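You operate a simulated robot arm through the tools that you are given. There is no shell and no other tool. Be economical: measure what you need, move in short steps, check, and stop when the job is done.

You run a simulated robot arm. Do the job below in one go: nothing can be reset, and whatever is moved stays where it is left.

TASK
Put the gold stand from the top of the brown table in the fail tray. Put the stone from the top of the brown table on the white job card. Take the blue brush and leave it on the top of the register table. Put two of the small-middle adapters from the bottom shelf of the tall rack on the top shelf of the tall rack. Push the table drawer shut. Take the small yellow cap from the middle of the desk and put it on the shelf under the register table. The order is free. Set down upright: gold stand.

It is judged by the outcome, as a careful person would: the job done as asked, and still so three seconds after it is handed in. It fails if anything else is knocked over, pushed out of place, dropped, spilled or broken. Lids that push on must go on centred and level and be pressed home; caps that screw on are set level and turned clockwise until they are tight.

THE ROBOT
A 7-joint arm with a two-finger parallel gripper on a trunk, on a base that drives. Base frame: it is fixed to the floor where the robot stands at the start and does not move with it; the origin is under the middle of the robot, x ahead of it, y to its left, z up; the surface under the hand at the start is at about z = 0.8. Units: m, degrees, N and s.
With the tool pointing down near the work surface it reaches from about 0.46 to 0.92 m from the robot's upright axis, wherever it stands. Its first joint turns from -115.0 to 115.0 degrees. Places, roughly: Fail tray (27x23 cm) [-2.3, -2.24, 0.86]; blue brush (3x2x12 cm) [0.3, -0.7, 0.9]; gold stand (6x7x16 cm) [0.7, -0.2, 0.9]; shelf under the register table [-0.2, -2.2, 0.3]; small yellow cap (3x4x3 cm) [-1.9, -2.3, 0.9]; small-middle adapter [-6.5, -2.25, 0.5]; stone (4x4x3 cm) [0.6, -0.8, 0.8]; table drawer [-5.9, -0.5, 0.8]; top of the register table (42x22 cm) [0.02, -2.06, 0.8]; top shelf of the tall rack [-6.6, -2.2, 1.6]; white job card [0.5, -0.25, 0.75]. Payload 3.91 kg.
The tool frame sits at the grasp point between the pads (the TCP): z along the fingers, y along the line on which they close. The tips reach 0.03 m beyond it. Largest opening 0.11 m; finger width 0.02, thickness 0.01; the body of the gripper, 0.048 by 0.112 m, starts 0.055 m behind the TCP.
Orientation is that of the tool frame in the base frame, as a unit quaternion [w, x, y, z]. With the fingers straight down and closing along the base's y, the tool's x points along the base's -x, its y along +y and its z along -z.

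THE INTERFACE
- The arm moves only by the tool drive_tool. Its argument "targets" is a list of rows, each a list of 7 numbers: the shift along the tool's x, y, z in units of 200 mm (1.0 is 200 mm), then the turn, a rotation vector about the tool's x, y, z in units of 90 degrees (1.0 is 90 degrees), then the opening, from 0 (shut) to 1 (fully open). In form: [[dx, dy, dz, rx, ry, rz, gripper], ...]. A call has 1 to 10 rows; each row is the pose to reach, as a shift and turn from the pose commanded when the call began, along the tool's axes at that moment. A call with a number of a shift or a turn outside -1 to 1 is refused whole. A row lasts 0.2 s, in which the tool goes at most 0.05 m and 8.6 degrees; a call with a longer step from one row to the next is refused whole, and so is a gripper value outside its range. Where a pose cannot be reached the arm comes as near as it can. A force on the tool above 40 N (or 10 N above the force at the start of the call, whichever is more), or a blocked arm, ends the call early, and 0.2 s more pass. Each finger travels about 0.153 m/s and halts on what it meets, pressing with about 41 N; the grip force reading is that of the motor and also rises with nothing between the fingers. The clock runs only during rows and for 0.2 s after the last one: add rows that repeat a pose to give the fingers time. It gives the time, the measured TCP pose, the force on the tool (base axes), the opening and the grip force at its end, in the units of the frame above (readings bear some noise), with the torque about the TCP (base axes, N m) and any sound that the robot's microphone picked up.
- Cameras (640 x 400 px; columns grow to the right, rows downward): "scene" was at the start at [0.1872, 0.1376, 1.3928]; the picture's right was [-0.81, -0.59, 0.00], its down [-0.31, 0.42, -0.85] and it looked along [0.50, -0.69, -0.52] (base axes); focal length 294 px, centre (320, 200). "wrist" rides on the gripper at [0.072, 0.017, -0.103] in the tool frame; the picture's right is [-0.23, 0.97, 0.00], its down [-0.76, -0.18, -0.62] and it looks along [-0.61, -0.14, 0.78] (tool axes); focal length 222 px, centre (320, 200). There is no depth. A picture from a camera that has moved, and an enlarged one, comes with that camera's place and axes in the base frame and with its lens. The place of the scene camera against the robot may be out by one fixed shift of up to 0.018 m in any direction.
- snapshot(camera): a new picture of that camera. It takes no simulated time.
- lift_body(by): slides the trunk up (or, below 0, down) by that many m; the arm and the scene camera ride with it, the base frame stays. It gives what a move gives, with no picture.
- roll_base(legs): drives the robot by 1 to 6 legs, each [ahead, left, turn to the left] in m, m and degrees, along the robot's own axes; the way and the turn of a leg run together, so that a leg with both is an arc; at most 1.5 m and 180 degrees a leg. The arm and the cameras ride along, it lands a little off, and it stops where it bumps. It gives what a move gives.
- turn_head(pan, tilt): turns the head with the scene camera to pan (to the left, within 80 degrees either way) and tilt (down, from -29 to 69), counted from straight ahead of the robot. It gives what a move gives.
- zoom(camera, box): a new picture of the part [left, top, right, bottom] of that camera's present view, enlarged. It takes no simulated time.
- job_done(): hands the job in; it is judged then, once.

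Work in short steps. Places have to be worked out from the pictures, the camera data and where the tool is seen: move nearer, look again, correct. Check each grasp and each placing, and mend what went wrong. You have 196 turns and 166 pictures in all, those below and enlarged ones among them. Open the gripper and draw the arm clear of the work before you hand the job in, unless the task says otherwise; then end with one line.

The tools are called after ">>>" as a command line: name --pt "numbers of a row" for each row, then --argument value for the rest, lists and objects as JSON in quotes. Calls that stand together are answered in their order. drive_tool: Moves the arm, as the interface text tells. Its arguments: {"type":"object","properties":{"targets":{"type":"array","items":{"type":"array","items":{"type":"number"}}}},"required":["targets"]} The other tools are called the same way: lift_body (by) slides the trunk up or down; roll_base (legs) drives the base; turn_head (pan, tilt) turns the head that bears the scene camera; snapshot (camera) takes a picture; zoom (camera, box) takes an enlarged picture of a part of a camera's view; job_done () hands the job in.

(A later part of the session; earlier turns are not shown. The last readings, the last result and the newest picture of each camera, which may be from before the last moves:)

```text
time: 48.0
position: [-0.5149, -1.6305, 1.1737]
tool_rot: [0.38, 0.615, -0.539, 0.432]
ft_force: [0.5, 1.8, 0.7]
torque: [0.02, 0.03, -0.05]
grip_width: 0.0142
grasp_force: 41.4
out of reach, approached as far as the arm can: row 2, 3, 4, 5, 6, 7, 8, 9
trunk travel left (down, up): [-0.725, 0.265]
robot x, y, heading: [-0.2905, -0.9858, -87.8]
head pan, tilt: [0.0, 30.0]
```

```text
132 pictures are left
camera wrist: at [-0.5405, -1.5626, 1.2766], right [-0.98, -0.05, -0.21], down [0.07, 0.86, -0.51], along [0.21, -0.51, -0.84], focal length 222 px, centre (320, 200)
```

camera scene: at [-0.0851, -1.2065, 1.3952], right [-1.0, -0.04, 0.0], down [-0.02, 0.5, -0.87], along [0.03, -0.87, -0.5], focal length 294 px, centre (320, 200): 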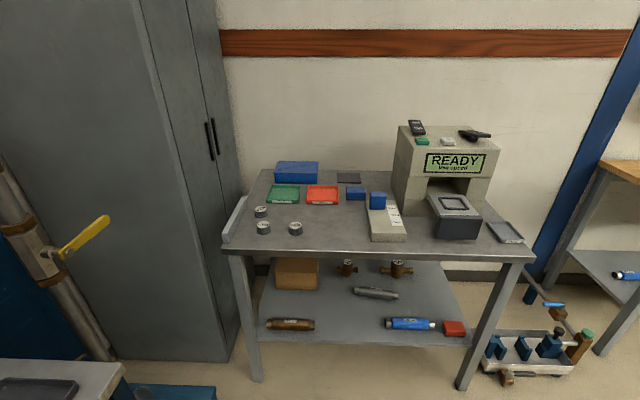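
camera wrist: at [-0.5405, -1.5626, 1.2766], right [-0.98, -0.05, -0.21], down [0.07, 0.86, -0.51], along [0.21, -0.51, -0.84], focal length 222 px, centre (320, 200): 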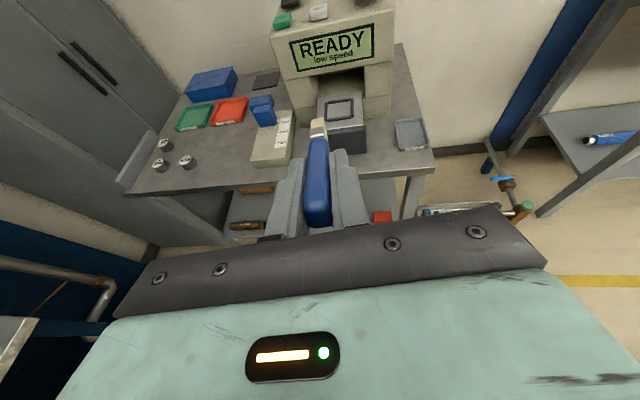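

The pose came out well: the tool points at -y, dipping 20°, though it sits higher and further out. I'll position with the base and trunk instead. First a slide left of 0.38 m, then ahead 0.41 m.

>>> roll_base --legs '[[0, 0.379, 0], [0.38, 0, 0]]'

>>> turn_head --pan -10 --tilt 45

>>> snapshot --camera "scene"

>>> snapshot --camera "wrist"

```text
time: 49.9
position: [-0.2424, -1.6245, 1.1733]
tool_rot: [0.377, 0.618, -0.536, 0.434]
ft_force: [0.9, -1.1, -0.6]
torque: [0.02, -0.02, -0.01]
grip_width: 0.0141
grasp_force: 41.2
trunk travel left (down, up): [-0.725, 0.265]
robot x, y, heading: [-0.0242, -0.9776, -87.8]
head pan, tilt: [0.0, 30.0]
stopped in leg 1: the robot was blocked; the commanded pose is now the measured one
```

```text
time: 50.7
position: [-0.2423, -1.6237, 1.1742]
tool_rot: [0.376, 0.619, -0.536, 0.434]
ft_force: [0.0, 0.1, 0.5]
torque: [0.03, 0.02, 0.03]
grip_width: 0.0141
grasp_force: 41.3
trunk travel left (down, up): [-0.725, 0.265]
robot x, y, heading: [-0.0263, -0.9779, -87.3]
head pan, tilt: [-10.0, 45.0]
```

```text
131 pictures are left
camera scene: at [0.1673, -1.1868, 1.3726], right [-0.99, 0.13, 0.0], down [0.09, 0.7, -0.71], along [-0.09, -0.7, -0.71], focal length 294 px, centre (320, 200)
```

scene: 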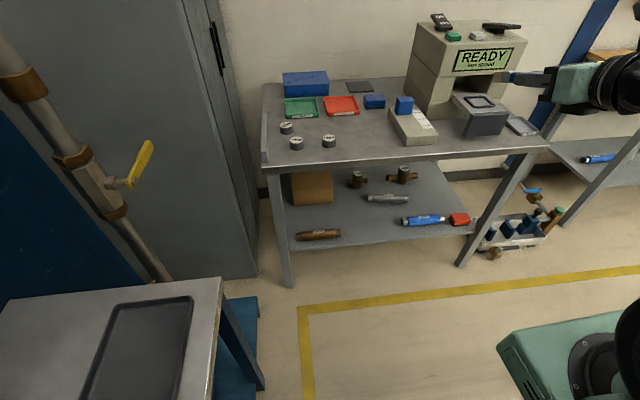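

```text
130 pictures are left
camera wrist: at [-0.269, -1.5567, 1.2764], right [-0.97, -0.06, -0.21], down [0.06, 0.86, -0.51], along [0.22, -0.5, -0.84], focal length 222 px, centre (320, 200)
```

wrist: 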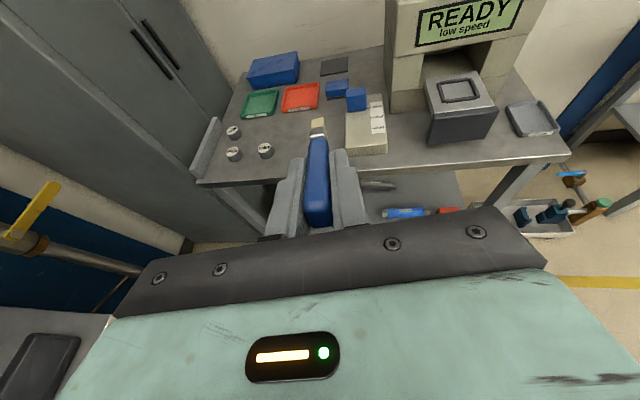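

The left side of the base is up against the bench. I'll come right 5 cm, drive ahead 0.37 m, and turn 12° left so the brush comes over the free spot.

>>> roll_base --legs '[[0, -0.05, 0], [0.37, 0, 0], [0, 0, 12]]'

>>> snapshot --camera "wrist"

>>> snapshot --camera "scene"

```text
time: 54.3
position: [-0.1404, -2.0284, 1.1738]
tool_rot: [0.329, 0.671, -0.469, 0.471]
ft_force: [-0.1, 0.2, 0.5]
torque: [0.02, 0.0, -0.01]
grip_width: 0.0145
grasp_force: 41.4
trunk travel left (down, up): [-0.725, 0.265]
robot x, y, heading: [-0.0594, -1.3525, -75.7]
head pan, tilt: [-10.0, 45.0]
```

```text
129 pictures are left
camera wrist: at [-0.1803, -1.9673, 1.2764], right [-0.94, -0.26, -0.21], down [-0.12, 0.85, -0.51], along [0.31, -0.45, -0.84], focal length 222 px, centre (320, 200)
```

wrist: 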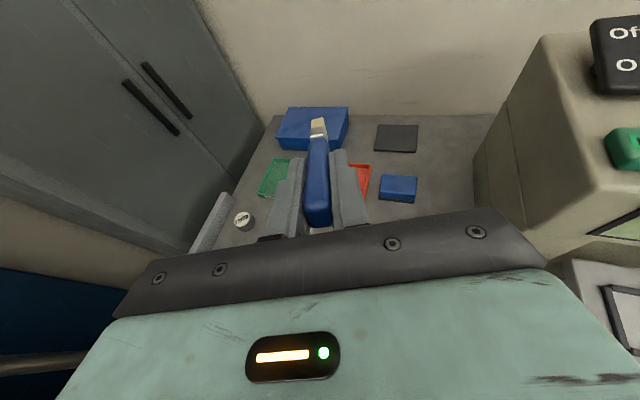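

```text
128 pictures are left
camera scene: at [0.1729, -1.5147, 1.3726], right [-1.0, -0.08, 0.0], down [-0.05, 0.71, -0.71], along [0.05, -0.7, -0.71], focal length 294 px, centre (320, 200)
```

scene: 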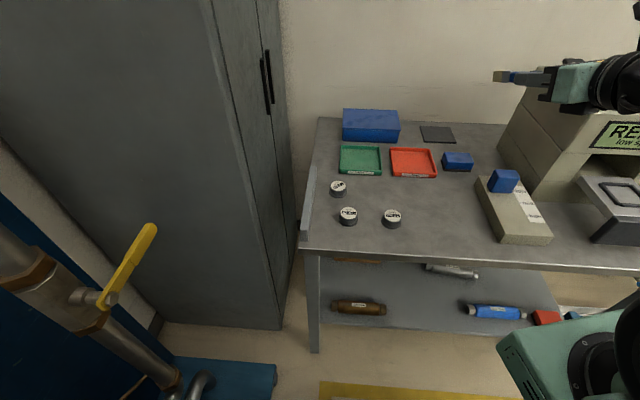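

The free gap between the adapter (x≈0.01) and the box (x≈-0.22) centres at x≈-0.10. I'll shift left 3 cm and lower the trunk 0.25 m.

>>> roll_base --legs '[[0, 0.03, 0]]'

>>> lift_body --by -0.25

>>> snapshot --camera "wrist"

>>> turn_head --pan -35 --tilt 35

>>> snapshot --camera "scene"

```text
time: 55.2
position: [-0.1099, -2.0215, 1.1726]
tool_rot: [0.33, 0.67, -0.469, 0.471]
ft_force: [-0.3, 0.2, -0.3]
torque: [0.01, -0.01, 0.01]
grip_width: 0.0141
grasp_force: 41.4
trunk travel left (down, up): [-0.725, 0.265]
robot x, y, heading: [-0.0294, -1.3426, -75.9]
head pan, tilt: [-10.0, 45.0]
```

```text
time: 57.8
position: [-0.1099, -2.0217, 0.9245]
tool_rot: [0.33, 0.67, -0.469, 0.471]
ft_force: [0.0, -0.7, -0.4]
torque: [0.04, -0.03, 0.03]
grip_width: 0.0143
grasp_force: 40.8
trunk travel left (down, up): [-0.475, 0.515]
robot x, y, heading: [-0.0281, -1.349, -75.8]
head pan, tilt: [-10.0, 45.0]
```

```text
127 pictures are left
camera wrist: at [-0.1513, -1.9598, 1.0264], right [-0.94, -0.26, -0.21], down [-0.12, 0.85, -0.51], along [0.31, -0.45, -0.84], focal length 222 px, centre (320, 200)
```

wrist: 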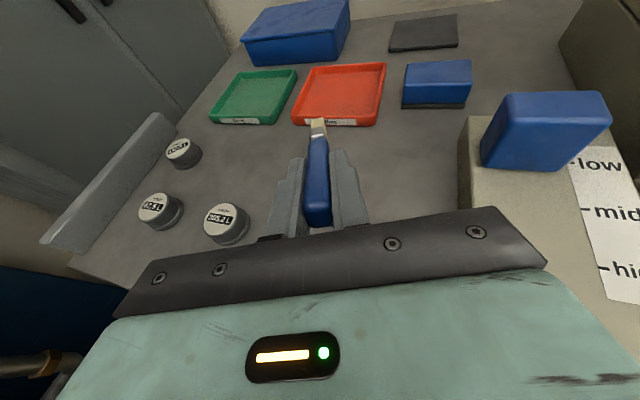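

```text
time: 58.6
position: [-0.1095, -2.0214, 0.924]
tool_rot: [0.33, 0.67, -0.469, 0.471]
ft_force: [-0.7, 0.2, -0.5]
torque: [0.03, -0.04, 0.01]
grip_width: 0.0141
grasp_force: 40.8
trunk travel left (down, up): [-0.475, 0.515]
robot x, y, heading: [-0.03, -1.3434, -75.6]
head pan, tilt: [-35.0, 35.0]
```

```text
126 pictures are left
camera scene: at [0.1649, -1.5086, 1.1374], right [-0.94, 0.35, 0.0], down [0.2, 0.54, -0.82], along [-0.29, -0.77, -0.57], focal length 294 px, centre (320, 200)
```

scene: 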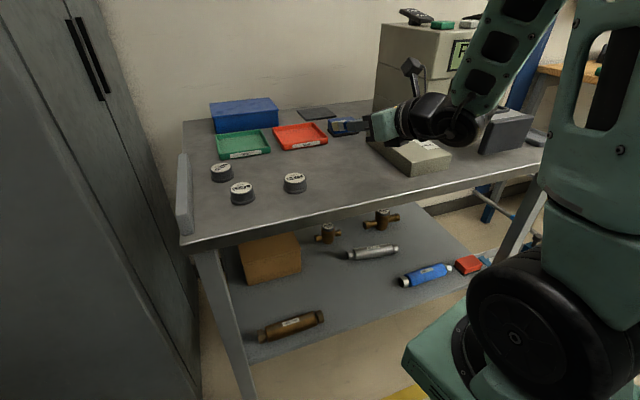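

The lane is clear. I'll lower another 6 cm and look.

>>> lift_body --by -0.06

>>> snapshot --camera "scene"

>>> snapshot --camera "wrist"

```text
time: 59.6
position: [-0.112, -2.0205, 0.8633]
tool_rot: [0.329, 0.67, -0.469, 0.472]
ft_force: [-0.5, 0.3, -0.2]
torque: [-0.02, -0.01, -0.01]
grip_width: 0.0138
grasp_force: 40.7
trunk travel left (down, up): [-0.415, 0.575]
robot x, y, heading: [-0.0302, -1.3459, -75.9]
head pan, tilt: [-35.0, 35.0]
```

```text
125 pictures are left
camera scene: at [0.1649, -1.5086, 1.0774], right [-0.94, 0.35, 0.0], down [0.2, 0.54, -0.82], along [-0.29, -0.77, -0.57], focal length 294 px, centre (320, 200)
```

scene: 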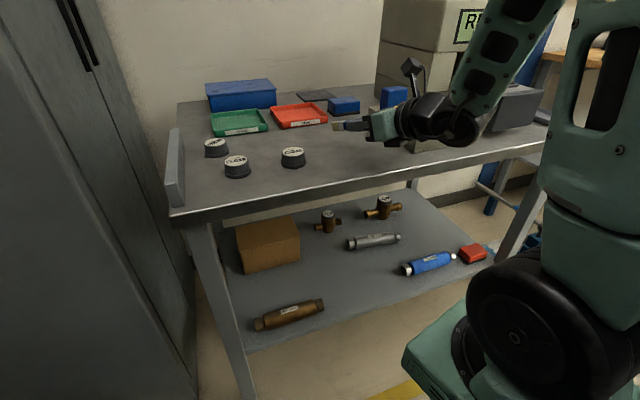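

```text
124 pictures are left
camera wrist: at [-0.1513, -1.9598, 0.9664], right [-0.94, -0.26, -0.21], down [-0.12, 0.85, -0.51], along [0.31, -0.45, -0.84], focal length 222 px, centre (320, 200)
```

wrist: 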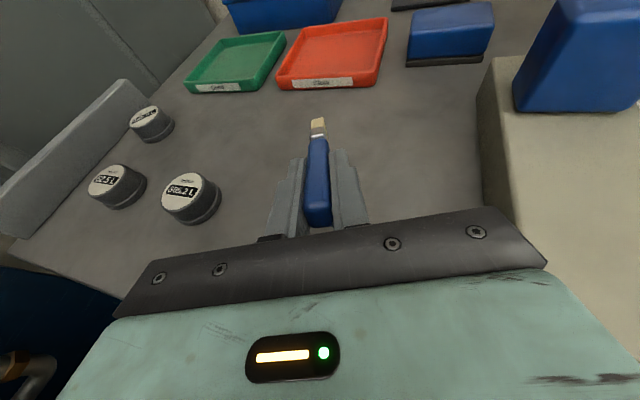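

The box's front corner is close to the hand's right end, so I'll shift 1.5 cm left and then lower 1.5 cm towards contact.

>>> roll_base --legs '[[0, 0.015, 0]]'

>>> lift_body --by -0.015

>>> zoom --camera "scene" --box '[260, 60, 500, 210]'

```text
time: 60.4
position: [-0.0966, -2.0174, 0.8646]
tool_rot: [0.33, 0.67, -0.47, 0.471]
ft_force: [0.3, 0.1, -0.7]
torque: [0.0, 0.01, 0.0]
grip_width: 0.0141
grasp_force: 40.9
trunk travel left (down, up): [-0.415, 0.575]
robot x, y, heading: [-0.0158, -1.3381, -75.7]
head pan, tilt: [-35.0, 35.0]
```

```text
time: 61.0
position: [-0.0949, -2.0167, 0.8486]
tool_rot: [0.331, 0.669, -0.47, 0.471]
ft_force: [0.4, -0.6, -0.5]
torque: [-0.02, 0.03, -0.03]
grip_width: 0.0141
grasp_force: 40.5
trunk travel left (down, up): [-0.4, 0.59]
robot x, y, heading: [-0.0133, -1.3402, -75.8]
head pan, tilt: [-35.0, 35.0]
```

```text
2.67 times, centred on (380, 135) of scene
camera zoom: at [0.1795, -1.5049, 1.0623], right [-0.94, 0.35, 0.0], down [0.2, 0.54, -0.82], along [-0.29, -0.77, -0.57], focal length 783 px, centre (160, 373)
```

zoom: 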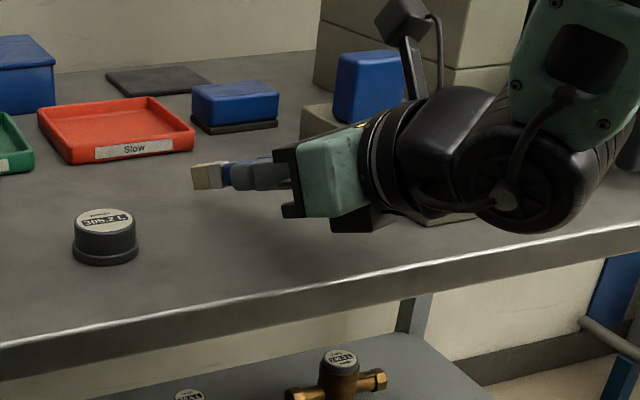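

There's still a small gap under the bristles. I'll lower 8 mm more.

>>> lift_body --by -0.008

>>> zoom --camera "wrist" --box '[220, 80, 420, 205]'

>>> zoom --camera "scene" --box '[260, 60, 500, 210]'

```text
time: 61.6
position: [-0.0956, -2.0183, 0.8409]
tool_rot: [0.33, 0.67, -0.47, 0.471]
ft_force: [-0.8, 0.5, -0.1]
torque: [0.01, 0.02, 0.01]
grip_width: 0.0142
grasp_force: 40.7
trunk travel left (down, up): [-0.392, 0.598]
robot x, y, heading: [-0.0138, -1.3428, -75.7]
head pan, tilt: [-35.0, 35.0]
```

```text
3.20 times, centred on (320, 142) of wrist
camera zoom: at [-0.1369, -1.9559, 0.9434], right [-0.94, -0.26, -0.21], down [-0.12, 0.85, -0.51], along [0.31, -0.45, -0.84], focal length 711 px, centre (320, 384)
```

zoom: 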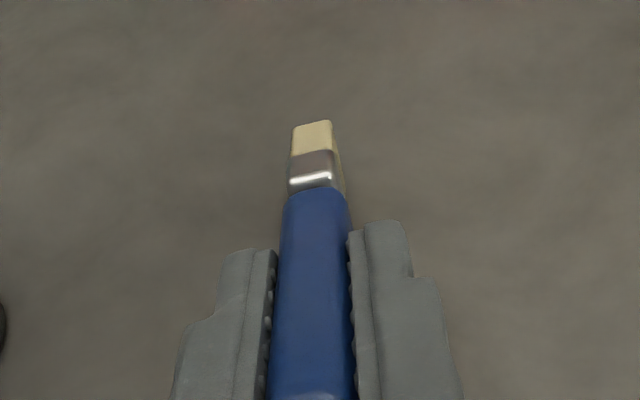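

```text
2.67 times, centred on (380, 135) of scene
camera zoom: at [0.1795, -1.5049, 1.0544], right [-0.94, 0.35, 0.0], down [0.2, 0.54, -0.82], along [-0.29, -0.77, -0.57], focal length 783 px, centre (160, 373)
```

zoom: 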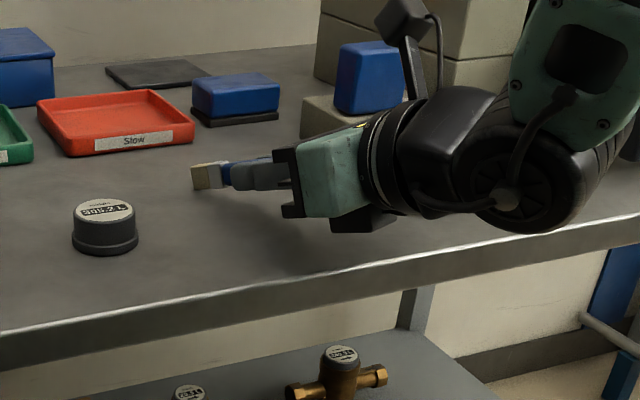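

No contact yet by force. I'll keep lowering in small steps.

>>> lift_body --by -0.008

>>> lift_body --by -0.006

>>> zoom --camera "scene" --box '[260, 60, 500, 210]'

```text
time: 62.2
position: [-0.096, -2.0169, 0.8338]
tool_rot: [0.332, 0.669, -0.468, 0.473]
ft_force: [-1.5, 0.3, 14.7]
torque: [-1.11, -0.39, -0.03]
grip_width: 0.0142
grasp_force: 40.9
trunk travel left (down, up): [-0.384, 0.606]
robot x, y, heading: [-0.0134, -1.3431, -75.5]
head pan, tilt: [-35.0, 35.0]
```

```text
time: 62.7
position: [-0.0967, -2.0161, 0.8271]
tool_rot: [0.33, 0.67, -0.47, 0.47]
ft_force: [-0.6, 3.3, 12.3]
torque: [-1.01, -0.32, -0.1]
grip_width: 0.0142
grasp_force: 40.7
trunk travel left (down, up): [-0.378, 0.612]
robot x, y, heading: [-0.0152, -1.3378, -75.6]
head pan, tilt: [-35.0, 35.0]
```

```text
2.67 times, centred on (380, 135) of scene
camera zoom: at [0.1795, -1.5044, 1.0404], right [-0.94, 0.35, 0.0], down [0.2, 0.54, -0.82], along [-0.29, -0.77, -0.57], focal length 783 px, centre (160, 373)
```

zoom: 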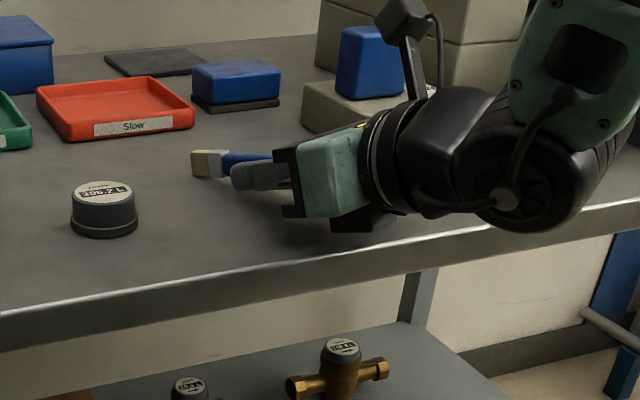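

Contact: the bristles are on the table and the brush is pivoting flat in the grip. I'll open the fingers gently and hold still.

>>> drive_tool --pt "0 0 0 0 0 0 0.2" --pt "0 0 0 0 0 0 0.4" --pt "0 0 0 0 0 0 0.4"

>>> zoom --camera "wrist" --box '[200, 60, 440, 210]'

```text
time: 63.5
position: [-0.0956, -2.0175, 0.8262]
tool_rot: [0.33, 0.67, -0.47, 0.47]
ft_force: [0.3, 0.3, 0.1]
torque: [0.0, -0.03, -0.01]
grip_width: 0.0441
grasp_force: 0.1
trunk travel left (down, up): [-0.378, 0.612]
robot x, y, heading: [-0.0143, -1.3419, -75.8]
head pan, tilt: [-35.0, 35.0]
```

```text
2.67 times, centred on (320, 135) of wrist
camera zoom: at [-0.1368, -1.9559, 0.9293], right [-0.94, -0.26, -0.21], down [-0.12, 0.85, -0.51], along [0.31, -0.45, -0.84], focal length 592 px, centre (320, 373)
```

zoom: 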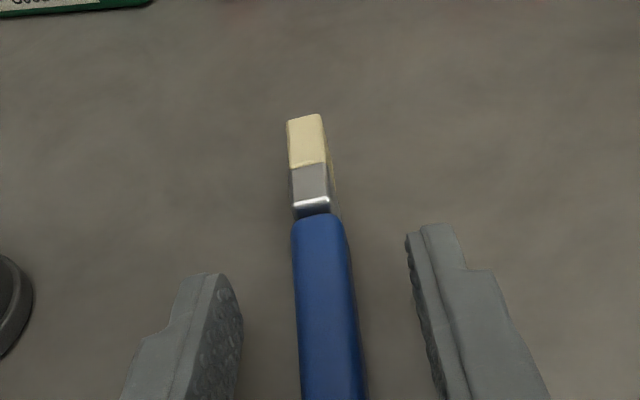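

The brush is released and lying on the table. I'll lift straight up and check.

>>> lift_body --by 0.2

>>> snapshot --camera "wrist"

```text
time: 65.7
position: [-0.0964, -2.0163, 1.0257]
tool_rot: [0.331, 0.67, -0.47, 0.47]
ft_force: [0.0, 0.4, -0.5]
torque: [-0.01, 0.01, -0.03]
grip_width: 0.0439
grasp_force: 0.1
trunk travel left (down, up): [-0.578, 0.412]
robot x, y, heading: [-0.0182, -1.3387, -75.4]
head pan, tilt: [-35.0, 35.0]
```

```text
118 pictures are left
camera wrist: at [-0.1369, -1.9559, 1.1294], right [-0.94, -0.26, -0.21], down [-0.12, 0.85, -0.51], along [0.31, -0.45, -0.84], focal length 222 px, centre (320, 200)
```

wrist: 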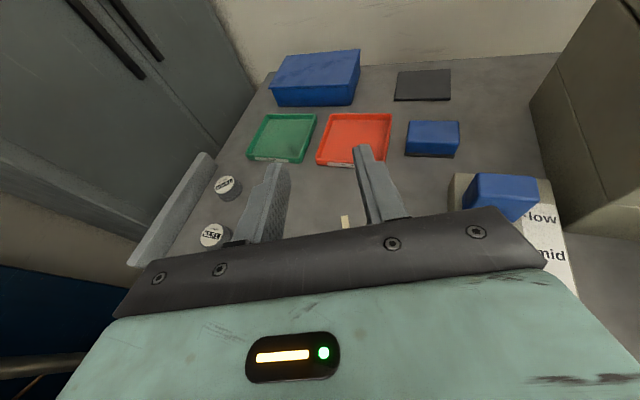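

The brush is in place. Next is the gold stand: I'll back away and bring the tool back to pointing down.

>>> roll_base --legs '[[-0.4, 0, 0], [0, -0.15, 0]]'

>>> drive_tool --pt "0 0 0 0 -0.09 0 0.4" --pt "0 0 0 0 -0.18 0 0.4" --pt "0 0 0 0 -0.27 0 0.4" --pt "0 0 0 0 -0.36 0 0.4" --pt "0 0 0 0 -0.45 0 0.4" --pt "0 0 0 0 -0.54 0 0.4" --pt "0 0 0 0 -0.63 0 0.4" --pt "0 0 0 0 -0.72 0 0.4" --pt "0 0 0 0 -0.78 0 0.4"

```text
time: 69.3
position: [-0.3442, -1.6503, 1.0271]
tool_rot: [0.329, 0.671, -0.468, 0.472]
ft_force: [0.9, 0.0, -0.6]
torque: [-0.01, 0.01, 0.01]
grip_width: 0.0441
grasp_force: 0.0
trunk travel left (down, up): [-0.578, 0.412]
robot x, y, heading: [-0.2663, -0.9751, -75.5]
head pan, tilt: [-35.0, 35.0]
```

```text
time: 71.3
position: [-0.3458, -1.6501, 1.0265]
tool_rot: [0.0, 0.819, -0.573, -0.002]
ft_force: [-0.7, 0.9, 0.5]
torque: [-0.01, 0.01, -0.01]
grip_width: 0.0441
grasp_force: 0.0
trunk travel left (down, up): [-0.578, 0.412]
robot x, y, heading: [-0.2676, -0.9749, -75.3]
head pan, tilt: [-35.0, 35.0]
```

The tool points down again. I'll raise the trunk to its start height and turn the hand back to the standard yaw.

>>> lift_body --by 0.147

>>> drive_tool --pt "0 0 0 0 0 -0.094 0.6" --pt "0 0 0 0 0 -0.188 0.6" --pt "0 0 0 0 0 -0.282 0.6" --pt "0 0 0 0 0 -0.376 0.6" --pt "0 0 0 0 0 -0.47 0.6" --pt "0 0 0 0 0 -0.564 0.6" --pt "0 0 0 0 0 -0.658 0.6" --pt "0 0 0 0 0 -0.752 0.6" --pt "0 0 0 0 0 -0.846 0.6" --pt "0 0 0 0 0 -0.94 0.6"

>>> drive_tool --pt "0 0 0 0 0 -0.094 1" --pt "0 0 0 0 0 -0.188 1" --pt "0 0 0 0 0 -0.282 1" --pt "0 0 0 0 0 -0.376 1" --pt "0 0 0 0 0 -0.47 1" --pt "0 0 0 0 0 -0.564 1" --pt "0 0 0 0 0 -0.658 1" --pt "0 0 0 0 0 -0.752 1" --pt "0 0 0 0 0 -0.846 1" --pt "0 0 0 0 0 -0.94 1"

>>> roll_base --legs '[[0, 0, 75.5]]'

```text
time: 73.0
position: [-0.3453, -1.6497, 1.1741]
tool_rot: [0.0, 0.82, -0.572, 0.0]
ft_force: [-0.8, 0.2, 0.2]
torque: [0.01, 0.0, -0.01]
grip_width: 0.0441
grasp_force: 0.0
trunk travel left (down, up): [-0.725, 0.265]
robot x, y, heading: [-0.2665, -0.9762, -75.4]
head pan, tilt: [-35.0, 35.0]
```

```text
time: 75.2
position: [-0.345, -1.6494, 1.1743]
tool_rot: [0.0, 0.992, 0.129, 0.0]
ft_force: [0.8, 0.1, -0.7]
torque: [0.01, 0.0, 0.01]
grip_width: 0.066
grasp_force: 0.1
trunk travel left (down, up): [-0.725, 0.265]
robot x, y, heading: [-0.268, -0.9701, -75.6]
head pan, tilt: [-35.0, 35.0]
```

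```text
time: 77.4
position: [-0.3445, -1.6509, 1.1739]
tool_rot: [-0.001, 0.645, 0.764, 0.0]
ft_force: [-0.4, -0.2, -0.3]
torque: [0.0, 0.01, 0.01]
grip_width: 0.1098
grasp_force: 0.0
trunk travel left (down, up): [-0.725, 0.265]
robot x, y, heading: [-0.2691, -0.9734, -75.5]
head pan, tilt: [-35.0, 35.0]
```

```text
time: 81.1
position: [0.3738, -1.202, 1.174]
tool_rot: [0.0, 0.032, 1.0, -0.001]
ft_force: [0.3, -0.3, -0.1]
torque: [0.0, 0.0, -0.03]
grip_width: 0.11
grasp_force: 0.1
trunk travel left (down, up): [-0.725, 0.265]
robot x, y, heading: [-0.2688, -0.9753, 1.9]
head pan, tilt: [-35.0, 35.0]
```

The hand is back to standard yaw. I'll slide left 0.62 m, straighten, and drive ahead 0.2 m to the brown table.

>>> roll_base --legs '[[0, 0, -1.9], [0, 0.65, 0], [0.2, 0, 0]]'

>>> turn_head --pan -10 --tilt 45

>>> snapshot --camera "scene"

>>> snapshot --camera "wrist"

```text
time: 86.3
position: [0.564, -0.5887, 1.1748]
tool_rot: [0.001, 0.057, 0.998, 0.0]
ft_force: [0.2, 0.1, -0.4]
torque: [0.01, 0.02, 0.0]
grip_width: 0.1099
grasp_force: 0.1
trunk travel left (down, up): [-0.725, 0.265]
robot x, y, heading: [-0.0707, -0.3256, -1.1]
head pan, tilt: [-35.0, 35.0]
```

```text
time: 87.2
position: [0.5644, -0.5886, 1.1731]
tool_rot: [0.0, 0.057, 0.998, 0.001]
ft_force: [0.3, -0.4, -0.5]
torque: [-0.02, -0.01, 0.03]
grip_width: 0.1103
grasp_force: 0.0
trunk travel left (down, up): [-0.725, 0.265]
robot x, y, heading: [-0.0649, -0.3278, -1.5]
head pan, tilt: [-10.0, 45.0]
```

```text
117 pictures are left
camera scene: at [0.1525, -0.1385, 1.3726], right [-0.2, -0.98, 0.0], down [-0.69, 0.14, -0.71], along [0.69, -0.14, -0.71], focal length 294 px, centre (320, 200)
```

scene: 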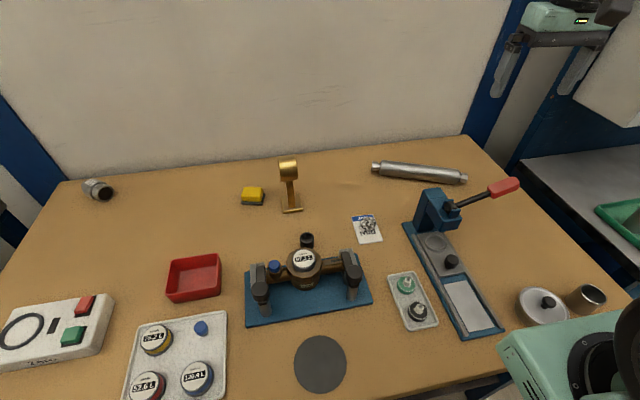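

```text
116 pictures are left
camera wrist: at [0.4937, -0.5652, 1.277], right [0.34, 0.94, 0.0], down [0.74, -0.26, 0.62], along [0.59, -0.21, -0.78], focal length 222 px, centre (320, 200)
```

wrist: 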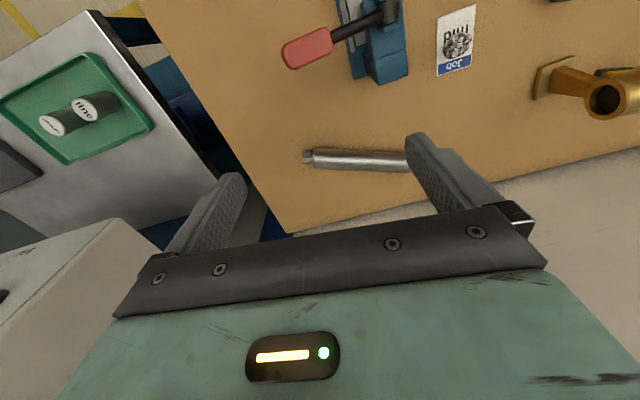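

I'll zoom in on the gold stand to see how its ring is oriented.

>>> zoom --camera "scene" --box '[230, 130, 358, 230]'

>>> drive_tool --pt "0.0 0.2 0 0 0 -0.06 1" --pt "0.05 0.4 0 0 0 -0.06 1" --pt "0.1 0.6 0 0 0 -0.06 1" --pt "0.15 0.8 0 0 0 -0.06 1" --pt "0.2 1.0 0 0 0 -0.06 1"

>>> snapshot --camera "wrist"

```text
4.00 times, centred on (294, 180) of scene
camera zoom: at [0.1525, -0.1385, 1.3726], right [-0.2, -0.98, 0.0], down [-0.69, 0.14, -0.71], along [0.69, -0.14, -0.71], focal length 1175 px, centre (424, 280)
```

zoom: 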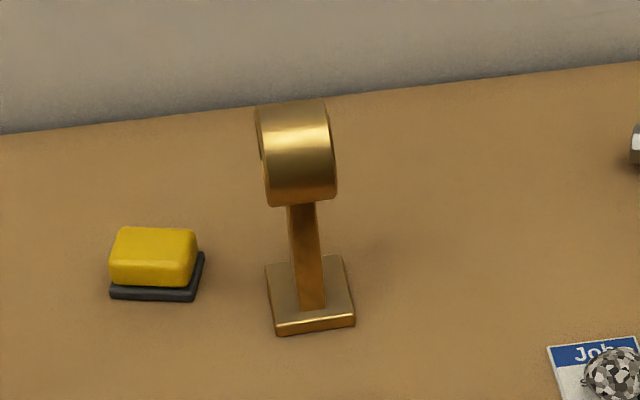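

```text
time: 88.3
position: [0.5466, -0.3837, 1.1731]
tool_rot: [0.0, 0.009, 1.0, 0.0]
ft_force: [0.0, -0.1, 0.3]
torque: [0.02, 0.02, 0.01]
grip_width: 0.11
grasp_force: 0.1
trunk travel left (down, up): [-0.725, 0.265]
robot x, y, heading: [-0.066, -0.3266, -1.3]
head pan, tilt: [-10.0, 45.0]
```

```text
114 pictures are left
camera wrist: at [0.4742, -0.3672, 1.276], right [0.25, 0.97, 0.0], down [0.76, -0.19, 0.62], along [0.6, -0.15, -0.78], focal length 222 px, centre (320, 200)
```

wrist: 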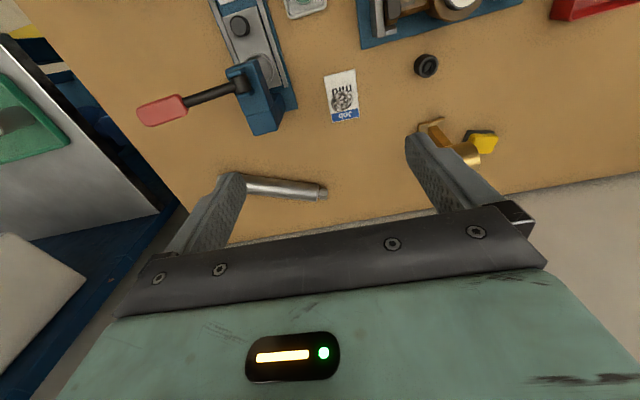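

The ring's axis lies along about Y, roughly 4.3 cm wide and 6 cm across, with its top near 0.96. I'll move the hand near it for a close view.

>>> drive_tool --pt "-0.05 0.22 0.04 0 0 0 1" --pt "-0.1 0.44 0.08 0 0 0 1" --pt "-0.16 0.66 0.12 0 0 0 1" --pt "-0.22 0.85 0.16 0 0 0 1" --pt "-0.27 1.0 0.2 0 0 0 1"

>>> snapshot --camera "wrist"

```text
time: 89.5
position: [0.6087, -0.1871, 1.1353]
tool_rot: [0.0, 0.01, 1.0, 0.0]
ft_force: [-0.7, 0.2, 0.2]
torque: [0.05, -0.02, -0.01]
grip_width: 0.1102
grasp_force: 0.1
trunk travel left (down, up): [-0.725, 0.265]
robot x, y, heading: [-0.0688, -0.3286, -1.3]
head pan, tilt: [-10.0, 45.0]
```

```text
113 pictures are left
camera wrist: at [0.5365, -0.1696, 1.2384], right [0.25, 0.97, 0.0], down [0.76, -0.19, 0.62], along [0.6, -0.15, -0.78], focal length 222 px, centre (320, 200)
```

wrist: 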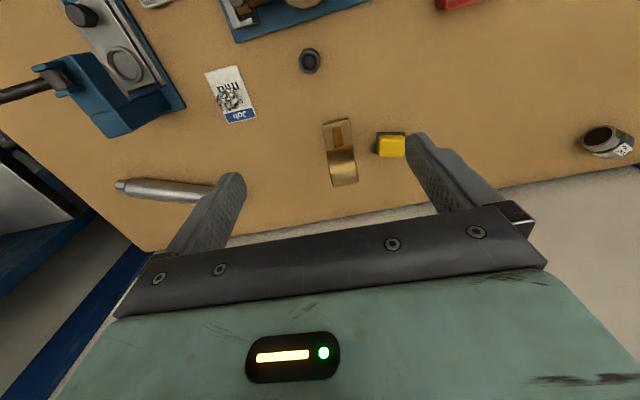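

>>> zoom --camera "wrist" --box '[272, 90, 432, 190]'

```text
4.00 times, centred on (352, 140) of wrist
camera zoom: at [0.5365, -0.1696, 1.2384], right [0.25, 0.97, 0.0], down [0.76, -0.19, 0.62], along [0.6, -0.15, -0.78], focal length 888 px, centre (192, 440)
```

zoom: 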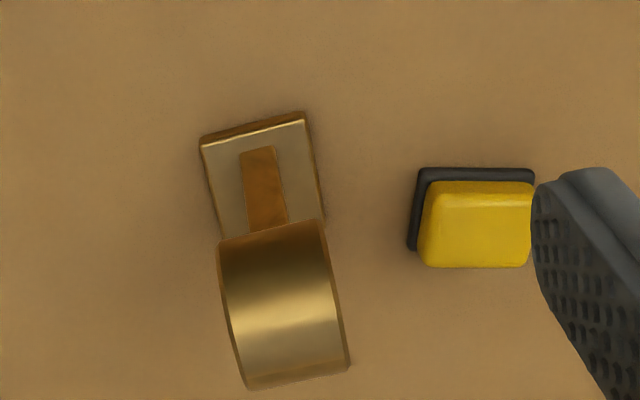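

The stand's base is centred at (0.715,-0.176), square to the axes, with the ring over it. I'll move over it and go down with the fingers straddling the ring.

>>> drive_tool --pt "-0.2 0.03 0 0 0 0 1" --pt "-0.4 0.05 0 0 0 0 1" --pt "-0.53 0.063 0.1 0 0 0 1" --pt "-0.53 0.063 0.3 0 0 0 1" --pt "-0.53 0.063 0.5 0 0 0 1" --pt "-0.53 0.063 0.6 0 0 0 1"

>>> snapshot --camera "wrist"

>>> zoom --camera "scene" --box '[200, 50, 400, 230]'

```text
time: 91.0
position: [0.7114, -0.1767, 1.0117]
tool_rot: [-0.001, 0.01, 1.0, 0.0]
ft_force: [-0.1, 0.6, 0.1]
torque: [0.0, 0.0, 0.02]
grip_width: 0.1102
grasp_force: 0.0
trunk travel left (down, up): [-0.725, 0.265]
robot x, y, heading: [-0.0672, -0.3295, -1.6]
head pan, tilt: [-10.0, 45.0]
```

```text
111 pictures are left
camera wrist: at [0.6397, -0.1594, 1.1143], right [0.25, 0.97, 0.0], down [0.76, -0.19, 0.62], along [0.6, -0.15, -0.78], focal length 222 px, centre (320, 200)
```

wrist: 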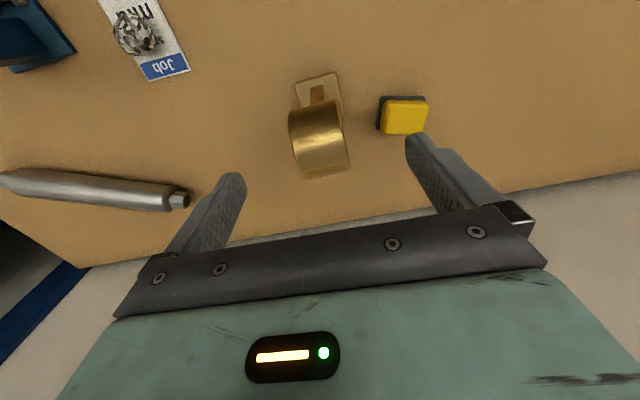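

```text
2.22 times, centred on (300, 140) of scene
camera zoom: at [0.1523, -0.1384, 1.3726], right [-0.2, -0.98, 0.0], down [-0.69, 0.14, -0.71], along [0.69, -0.14, -0.71], focal length 653 px, centre (364, 333)
```

zoom: 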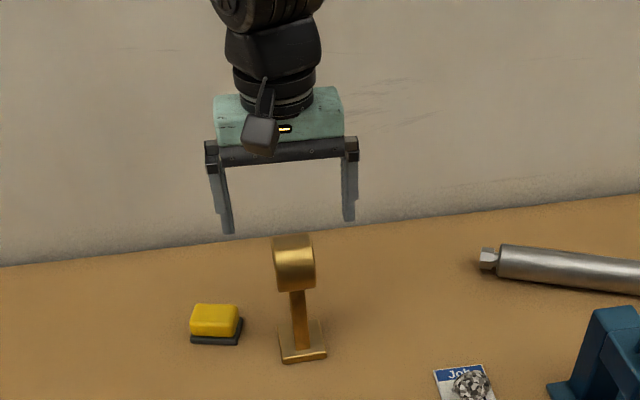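

Well aligned. I'll go down to z≈0.925 and close on the ring.

>>> drive_tool --pt "0 0 0.2 0 0 0 1" --pt "0 0 0.35 0 0 0 1" --pt "0 0 0.43 0 0 0 1" --pt "0 0 0.43 0 0 0 1" --pt "0 0 0.43 0 0 0 0.25" --pt "0 0 0.43 0 0 0 0.25" --pt "0 0 0.43 0 0 0 0.25"

>>> snapshot --camera "wrist"

>>> zoom --camera "scene" --box '[200, 80, 400, 230]'

```text
time: 92.5
position: [0.7123, -0.1777, 0.9284]
tool_rot: [0.0, 0.009, 1.0, -0.001]
ft_force: [0.4, 2.6, 0.5]
torque: [0.21, -0.23, 0.11]
grip_width: 0.0419
grasp_force: 40.7
trunk travel left (down, up): [-0.725, 0.265]
robot x, y, heading: [-0.0655, -0.3275, -1.2]
head pan, tilt: [-10.0, 45.0]
```

```text
109 pictures are left
camera wrist: at [0.64, -0.161, 1.0315], right [0.25, 0.97, 0.0], down [0.76, -0.19, 0.62], along [0.6, -0.15, -0.78], focal length 222 px, centre (320, 200)
```

wrist: 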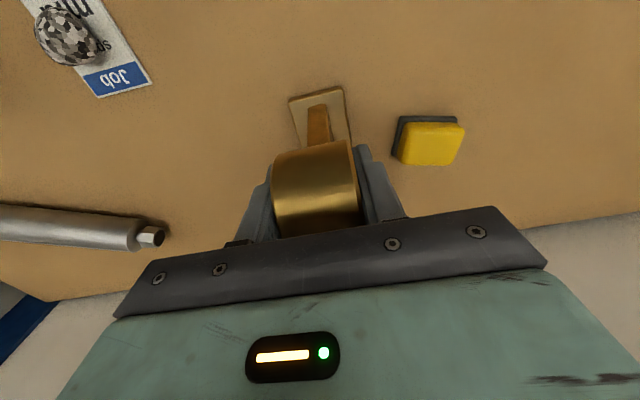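

```text
2.67 times, centred on (300, 155) of scene
camera zoom: at [0.1526, -0.1382, 1.3725], right [-0.2, -0.98, 0.0], down [-0.69, 0.14, -0.71], along [0.69, -0.14, -0.71], focal length 783 px, centre (373, 320)
```

zoom: 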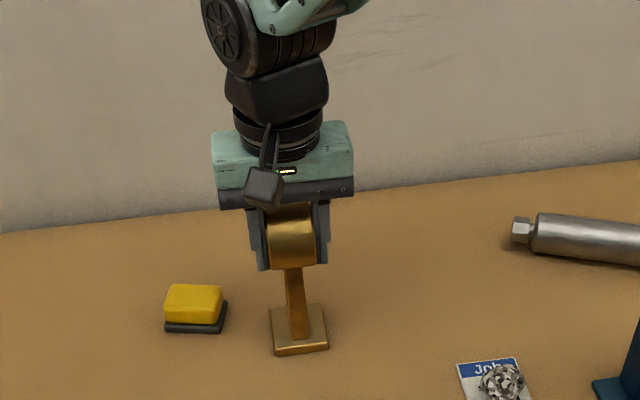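

The stand is held at 42 mm. I'll lift it clear and draw it in towards the robot.

>>> drive_tool --pt "0 0 -0.15 0 0 0 0.25" --pt "0 0 -0.35 0 0 0 0.25" --pt "0 0 -0.6 0 0 0 0.25" --pt "0 0 -0.85 0 0 0 0.25" --pt "0 0 -1.0 0 0 0 0.25" --pt "0.2 -0.1 -1.0 0 0 0 0.25" --pt "0.4 -0.2 -1.0 0 0 0 0.25" --pt "0.6 -0.3 -1.0 0 0 0 0.25" --pt "0.8 -0.4 -1.0 0 0 0 0.25" --pt "1.0 -0.5 -1.0 0 0 0 0.25"

>>> snapshot --camera "scene"

```text
time: 94.8
position: [0.5086, -0.2725, 1.1284]
tool_rot: [0.0, 0.01, 1.0, 0.0]
ft_force: [0.3, 0.7, -8.5]
torque: [-0.01, 0.08, 0.01]
grip_width: 0.0416
grasp_force: 41.0
trunk travel left (down, up): [-0.725, 0.265]
robot x, y, heading: [-0.0651, -0.33, -1.0]
head pan, tilt: [-10.0, 45.0]
```

```text
107 pictures are left
camera scene: at [0.1533, -0.138, 1.3724], right [-0.2, -0.98, 0.0], down [-0.69, 0.14, -0.71], along [0.69, -0.14, -0.71], focal length 294 px, centre (320, 200)
```

scene: 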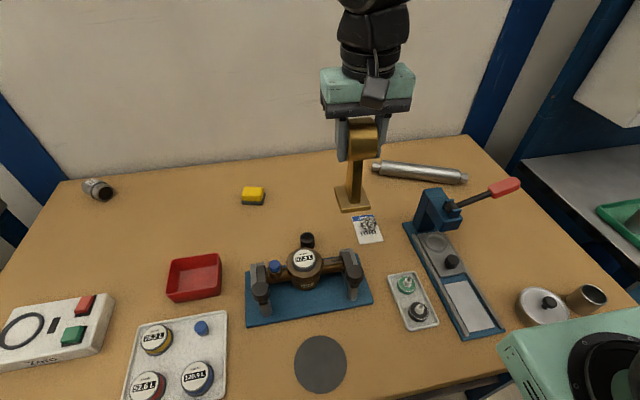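

The stand hangs straight. I'll back off 0.22 m, slide right 0.65 m, turn to face -y, and look along the aisle.

>>> roll_base --legs '[[-0.22, 0, 0], [0, -0.65, 0], [0, 0, -89]]'

>>> turn_head --pan -78 --tilt 25

>>> snapshot --camera "scene"

>>> turn_head --pan -30 --tilt 25

>>> snapshot --camera "scene"

```text
time: 103.4
position: [-0.1921, -1.5517, 1.1281]
tool_rot: [0.0, 0.691, 0.723, 0.001]
ft_force: [-0.2, -0.6, -8.2]
torque: [0.07, -0.03, 0.01]
grip_width: 0.0419
grasp_force: 41.1
trunk travel left (down, up): [-0.725, 0.265]
robot x, y, heading: [-0.2878, -0.9825, -87.6]
head pan, tilt: [-10.0, 45.0]
```

```text
time: 104.8
position: [-0.1923, -1.5527, 1.1276]
tool_rot: [-0.001, 0.692, 0.722, -0.001]
ft_force: [0.3, 0.6, -8.3]
torque: [0.05, 0.01, 0.02]
grip_width: 0.0418
grasp_force: 41.2
trunk travel left (down, up): [-0.725, 0.265]
robot x, y, heading: [-0.284, -0.9798, -87.7]
head pan, tilt: [-78.0, 25.0]
```

```text
106 pictures are left
camera scene: at [-0.1715, -1.1335, 1.4031], right [-0.25, 0.97, 0.0], down [0.41, 0.1, -0.91], along [-0.88, -0.22, -0.42], focal length 294 px, centre (320, 200)
```

scene: 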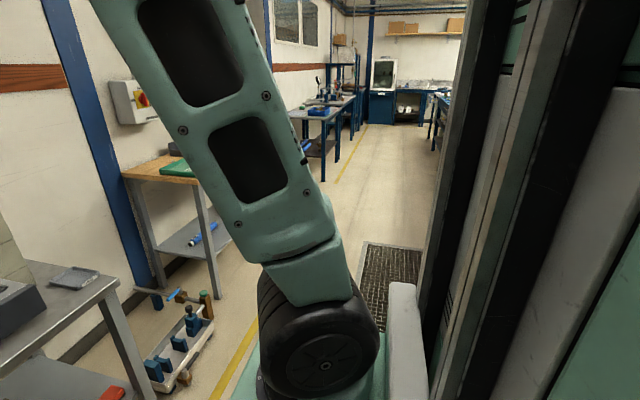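

```text
time: 105.9
position: [-0.1913, -1.5521, 1.1278]
tool_rot: [0.0, 0.691, 0.723, 0.0]
ft_force: [0.6, 0.0, -7.4]
torque: [0.1, 0.01, 0.02]
grip_width: 0.0417
grasp_force: 40.9
trunk travel left (down, up): [-0.725, 0.265]
robot x, y, heading: [-0.2856, -0.985, -87.7]
head pan, tilt: [-30.0, 25.0]
```

```text
105 pictures are left
camera scene: at [-0.1251, -1.1922, 1.4031], right [-0.88, 0.47, 0.0], down [0.2, 0.37, -0.91], along [-0.42, -0.8, -0.42], focal length 294 px, centre (320, 200)
```

scene: 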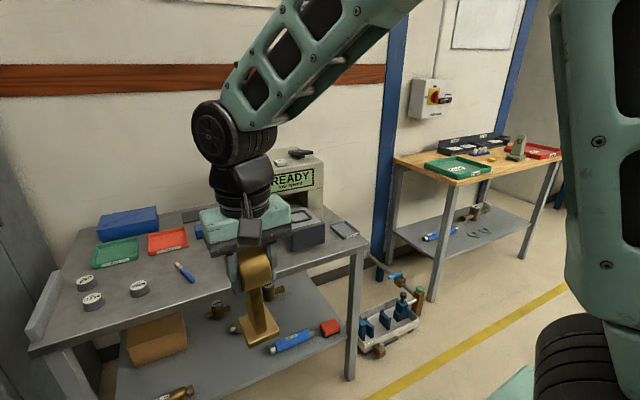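

The aisle along -x is clear; the desk with the red fail tray is the wooden-topped one. I'll straighten and slide right about 1.9 m.

>>> roll_base --legs '[[0, 0, -2.3], [0, -1.0, 0], [0, -0.9, 0]]'

>>> turn_head --pan 5 --tilt 35

>>> snapshot --camera "scene"

```text
time: 115.8
position: [-2.1201, -1.5472, 1.1274]
tool_rot: [0.0, 0.704, 0.71, 0.0]
ft_force: [0.6, -0.5, -7.8]
torque: [0.03, -0.01, 0.01]
grip_width: 0.0416
grasp_force: 40.5
trunk travel left (down, up): [-0.725, 0.265]
robot x, y, heading: [-2.193, -0.9746, -89.9]
head pan, tilt: [-30.0, 25.0]
```

```text
time: 116.9
position: [-2.1192, -1.5469, 1.1275]
tool_rot: [0.0, 0.705, 0.709, 0.001]
ft_force: [1.2, 1.1, -6.8]
torque: [0.04, 0.01, 0.01]
grip_width: 0.0421
grasp_force: 41.1
trunk travel left (down, up): [-0.725, 0.265]
robot x, y, heading: [-2.1909, -0.9739, -89.9]
head pan, tilt: [5.0, 35.0]
```

```text
104 pictures are left
camera scene: at [-1.9863, -1.1992, 1.3873], right [-1.0, -0.09, 0.0], down [-0.05, 0.57, -0.82], along [0.07, -0.82, -0.57], focal length 294 px, centre (320, 200)
```

scene: 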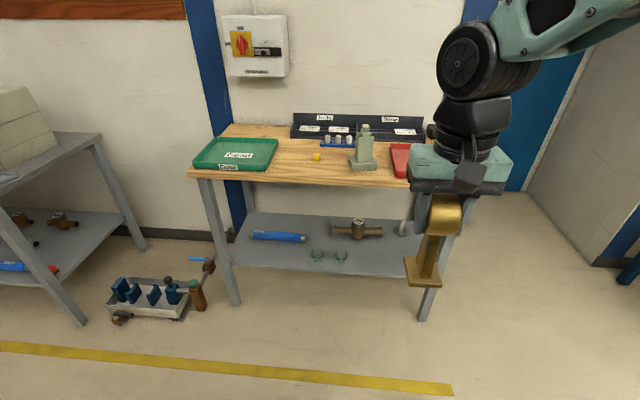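

The red fail tray is behind my hand. I'll slide right 0.18 m and go ahead 0.4 m, then view the tray from the wrist.

>>> roll_base --legs '[[0, -0.18, 0], [0.4, 0, 0]]'

>>> snapshot --camera "wrist"

>>> snapshot --camera "scene"

```text
time: 120.5
position: [-2.3094, -1.9565, 1.1273]
tool_rot: [0.0, 0.709, 0.705, 0.0]
ft_force: [0.4, 1.5, -8.5]
torque: [0.05, 0.0, -0.02]
grip_width: 0.0418
grasp_force: 41.3
trunk travel left (down, up): [-0.725, 0.265]
robot x, y, heading: [-2.3746, -1.3827, -90.7]
head pan, tilt: [5.0, 35.0]
```

```text
103 pictures are left
camera wrist: at [-2.2935, -1.8857, 1.2306], right [0.97, -0.23, 0.0], down [-0.18, -0.76, 0.62], along [-0.15, -0.61, -0.78], focal length 222 px, centre (320, 200)
```

wrist: 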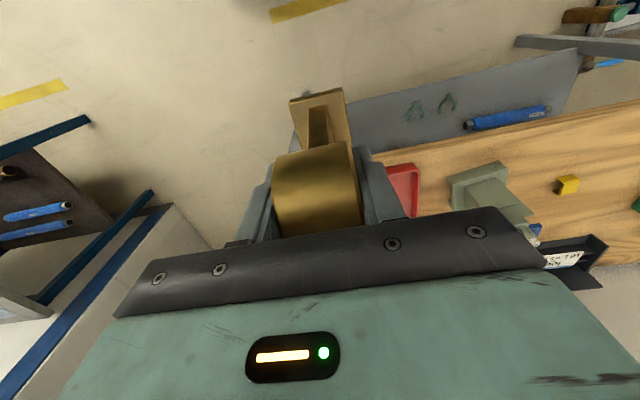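

```text
102 pictures are left
camera scene: at [-2.1721, -1.6099, 1.3873], right [-1.0, -0.08, 0.0], down [-0.04, 0.57, -0.82], along [0.06, -0.82, -0.57], focal length 294 px, centre (320, 200)
```

scene: 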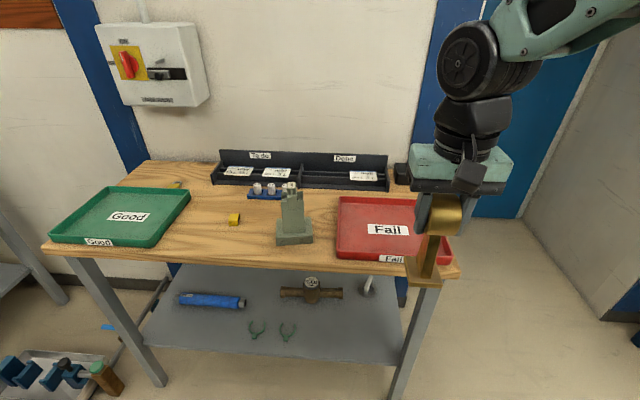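

The tray spans x -2.18..-2.45, y -2.11..-2.37, centred at about (-2.31,-2.24). I'll roll ahead 0.15 m, then reach 0.13 m further so the stand is above the tray's middle.

>>> roll_base --legs '[[0.15, 0, 0]]'

>>> drive_tool --pt "-0.2 0 0 0 0 0 0.25" --pt "-0.4 0 0 0 0 0 0.25" --pt "-0.58 0 0 0 0 0 0.25" --pt "-0.66 0 0.1 0 0 0 0.25" --pt "-0.66 0 0.2 0 0 0 0.25"

>>> snapshot --camera "wrist"

>>> snapshot --camera "scene"

```text
time: 121.9
position: [-2.3145, -2.1085, 1.1283]
tool_rot: [0.0, 0.711, 0.704, 0.0]
ft_force: [-0.1, 0.4, -8.0]
torque: [0.03, 0.0, 0.03]
grip_width: 0.0419
grasp_force: 40.8
trunk travel left (down, up): [-0.725, 0.265]
robot x, y, heading: [-2.3729, -1.5348, -90.9]
head pan, tilt: [5.0, 35.0]
```

```text
time: 123.1
position: [-2.3153, -2.2409, 1.0882]
tool_rot: [0.0, 0.711, 0.704, 0.0]
ft_force: [0.3, -0.6, -7.5]
torque: [0.07, 0.01, 0.01]
grip_width: 0.0418
grasp_force: 41.0
trunk travel left (down, up): [-0.725, 0.265]
robot x, y, heading: [-2.3754, -1.5369, -90.9]
head pan, tilt: [5.0, 35.0]
```

```text
101 pictures are left
camera wrist: at [-2.2978, -2.1697, 1.1919], right [0.97, -0.24, 0.0], down [-0.19, -0.76, 0.62], along [-0.15, -0.6, -0.78], focal length 222 px, centre (320, 200)
```

wrist: 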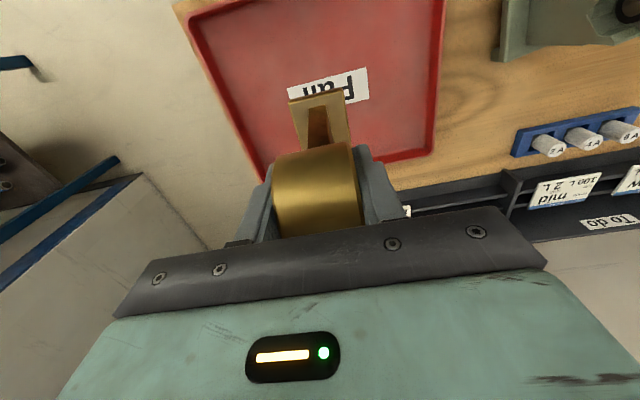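

```text
100 pictures are left
camera scene: at [-2.1748, -1.7631, 1.3873], right [-1.0, -0.07, 0.0], down [-0.04, 0.57, -0.82], along [0.06, -0.82, -0.57], focal length 294 px, centre (320, 200)
```

scene: 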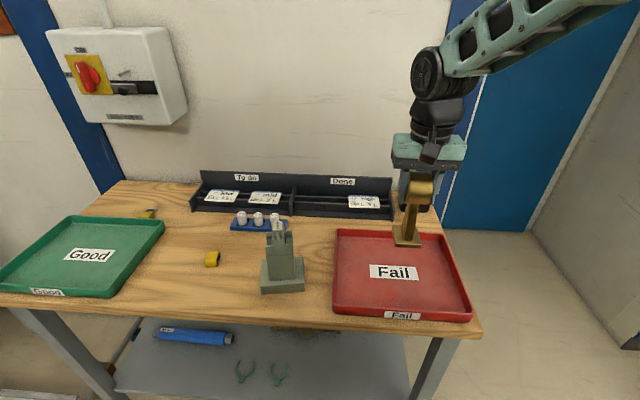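

The stand is over the tray's middle. I'll lower 8 cm, then step down to contact.

>>> drive_tool --pt "0 0 0.15 0 0 0 0.25" --pt "0 0 0.3 0 0 0 0.25" --pt "0 0 0.4 0 0 0 0.25"

>>> zoom --camera "scene" --box '[320, 120, 500, 330]'

```text
time: 123.9
position: [-2.317, -2.2407, 1.0069]
tool_rot: [0.0, 0.711, 0.704, 0.0]
ft_force: [-0.3, 0.1, -7.4]
torque: [0.05, 0.0, 0.0]
grip_width: 0.0419
grasp_force: 40.9
trunk travel left (down, up): [-0.725, 0.265]
robot x, y, heading: [-2.3779, -1.5324, -91.0]
head pan, tilt: [5.0, 35.0]
```

```text
1.90 times, centred on (410, 225) of scene
camera zoom: at [-2.1747, -1.763, 1.3874], right [-1.0, -0.07, 0.0], down [-0.04, 0.57, -0.82], along [0.06, -0.82, -0.57], focal length 560 px, centre (149, 152)
```

zoom: 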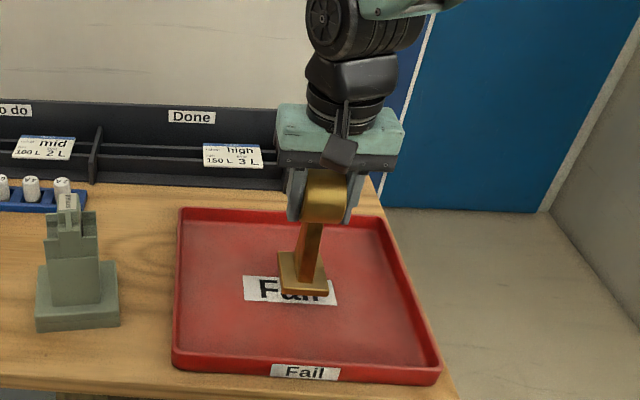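

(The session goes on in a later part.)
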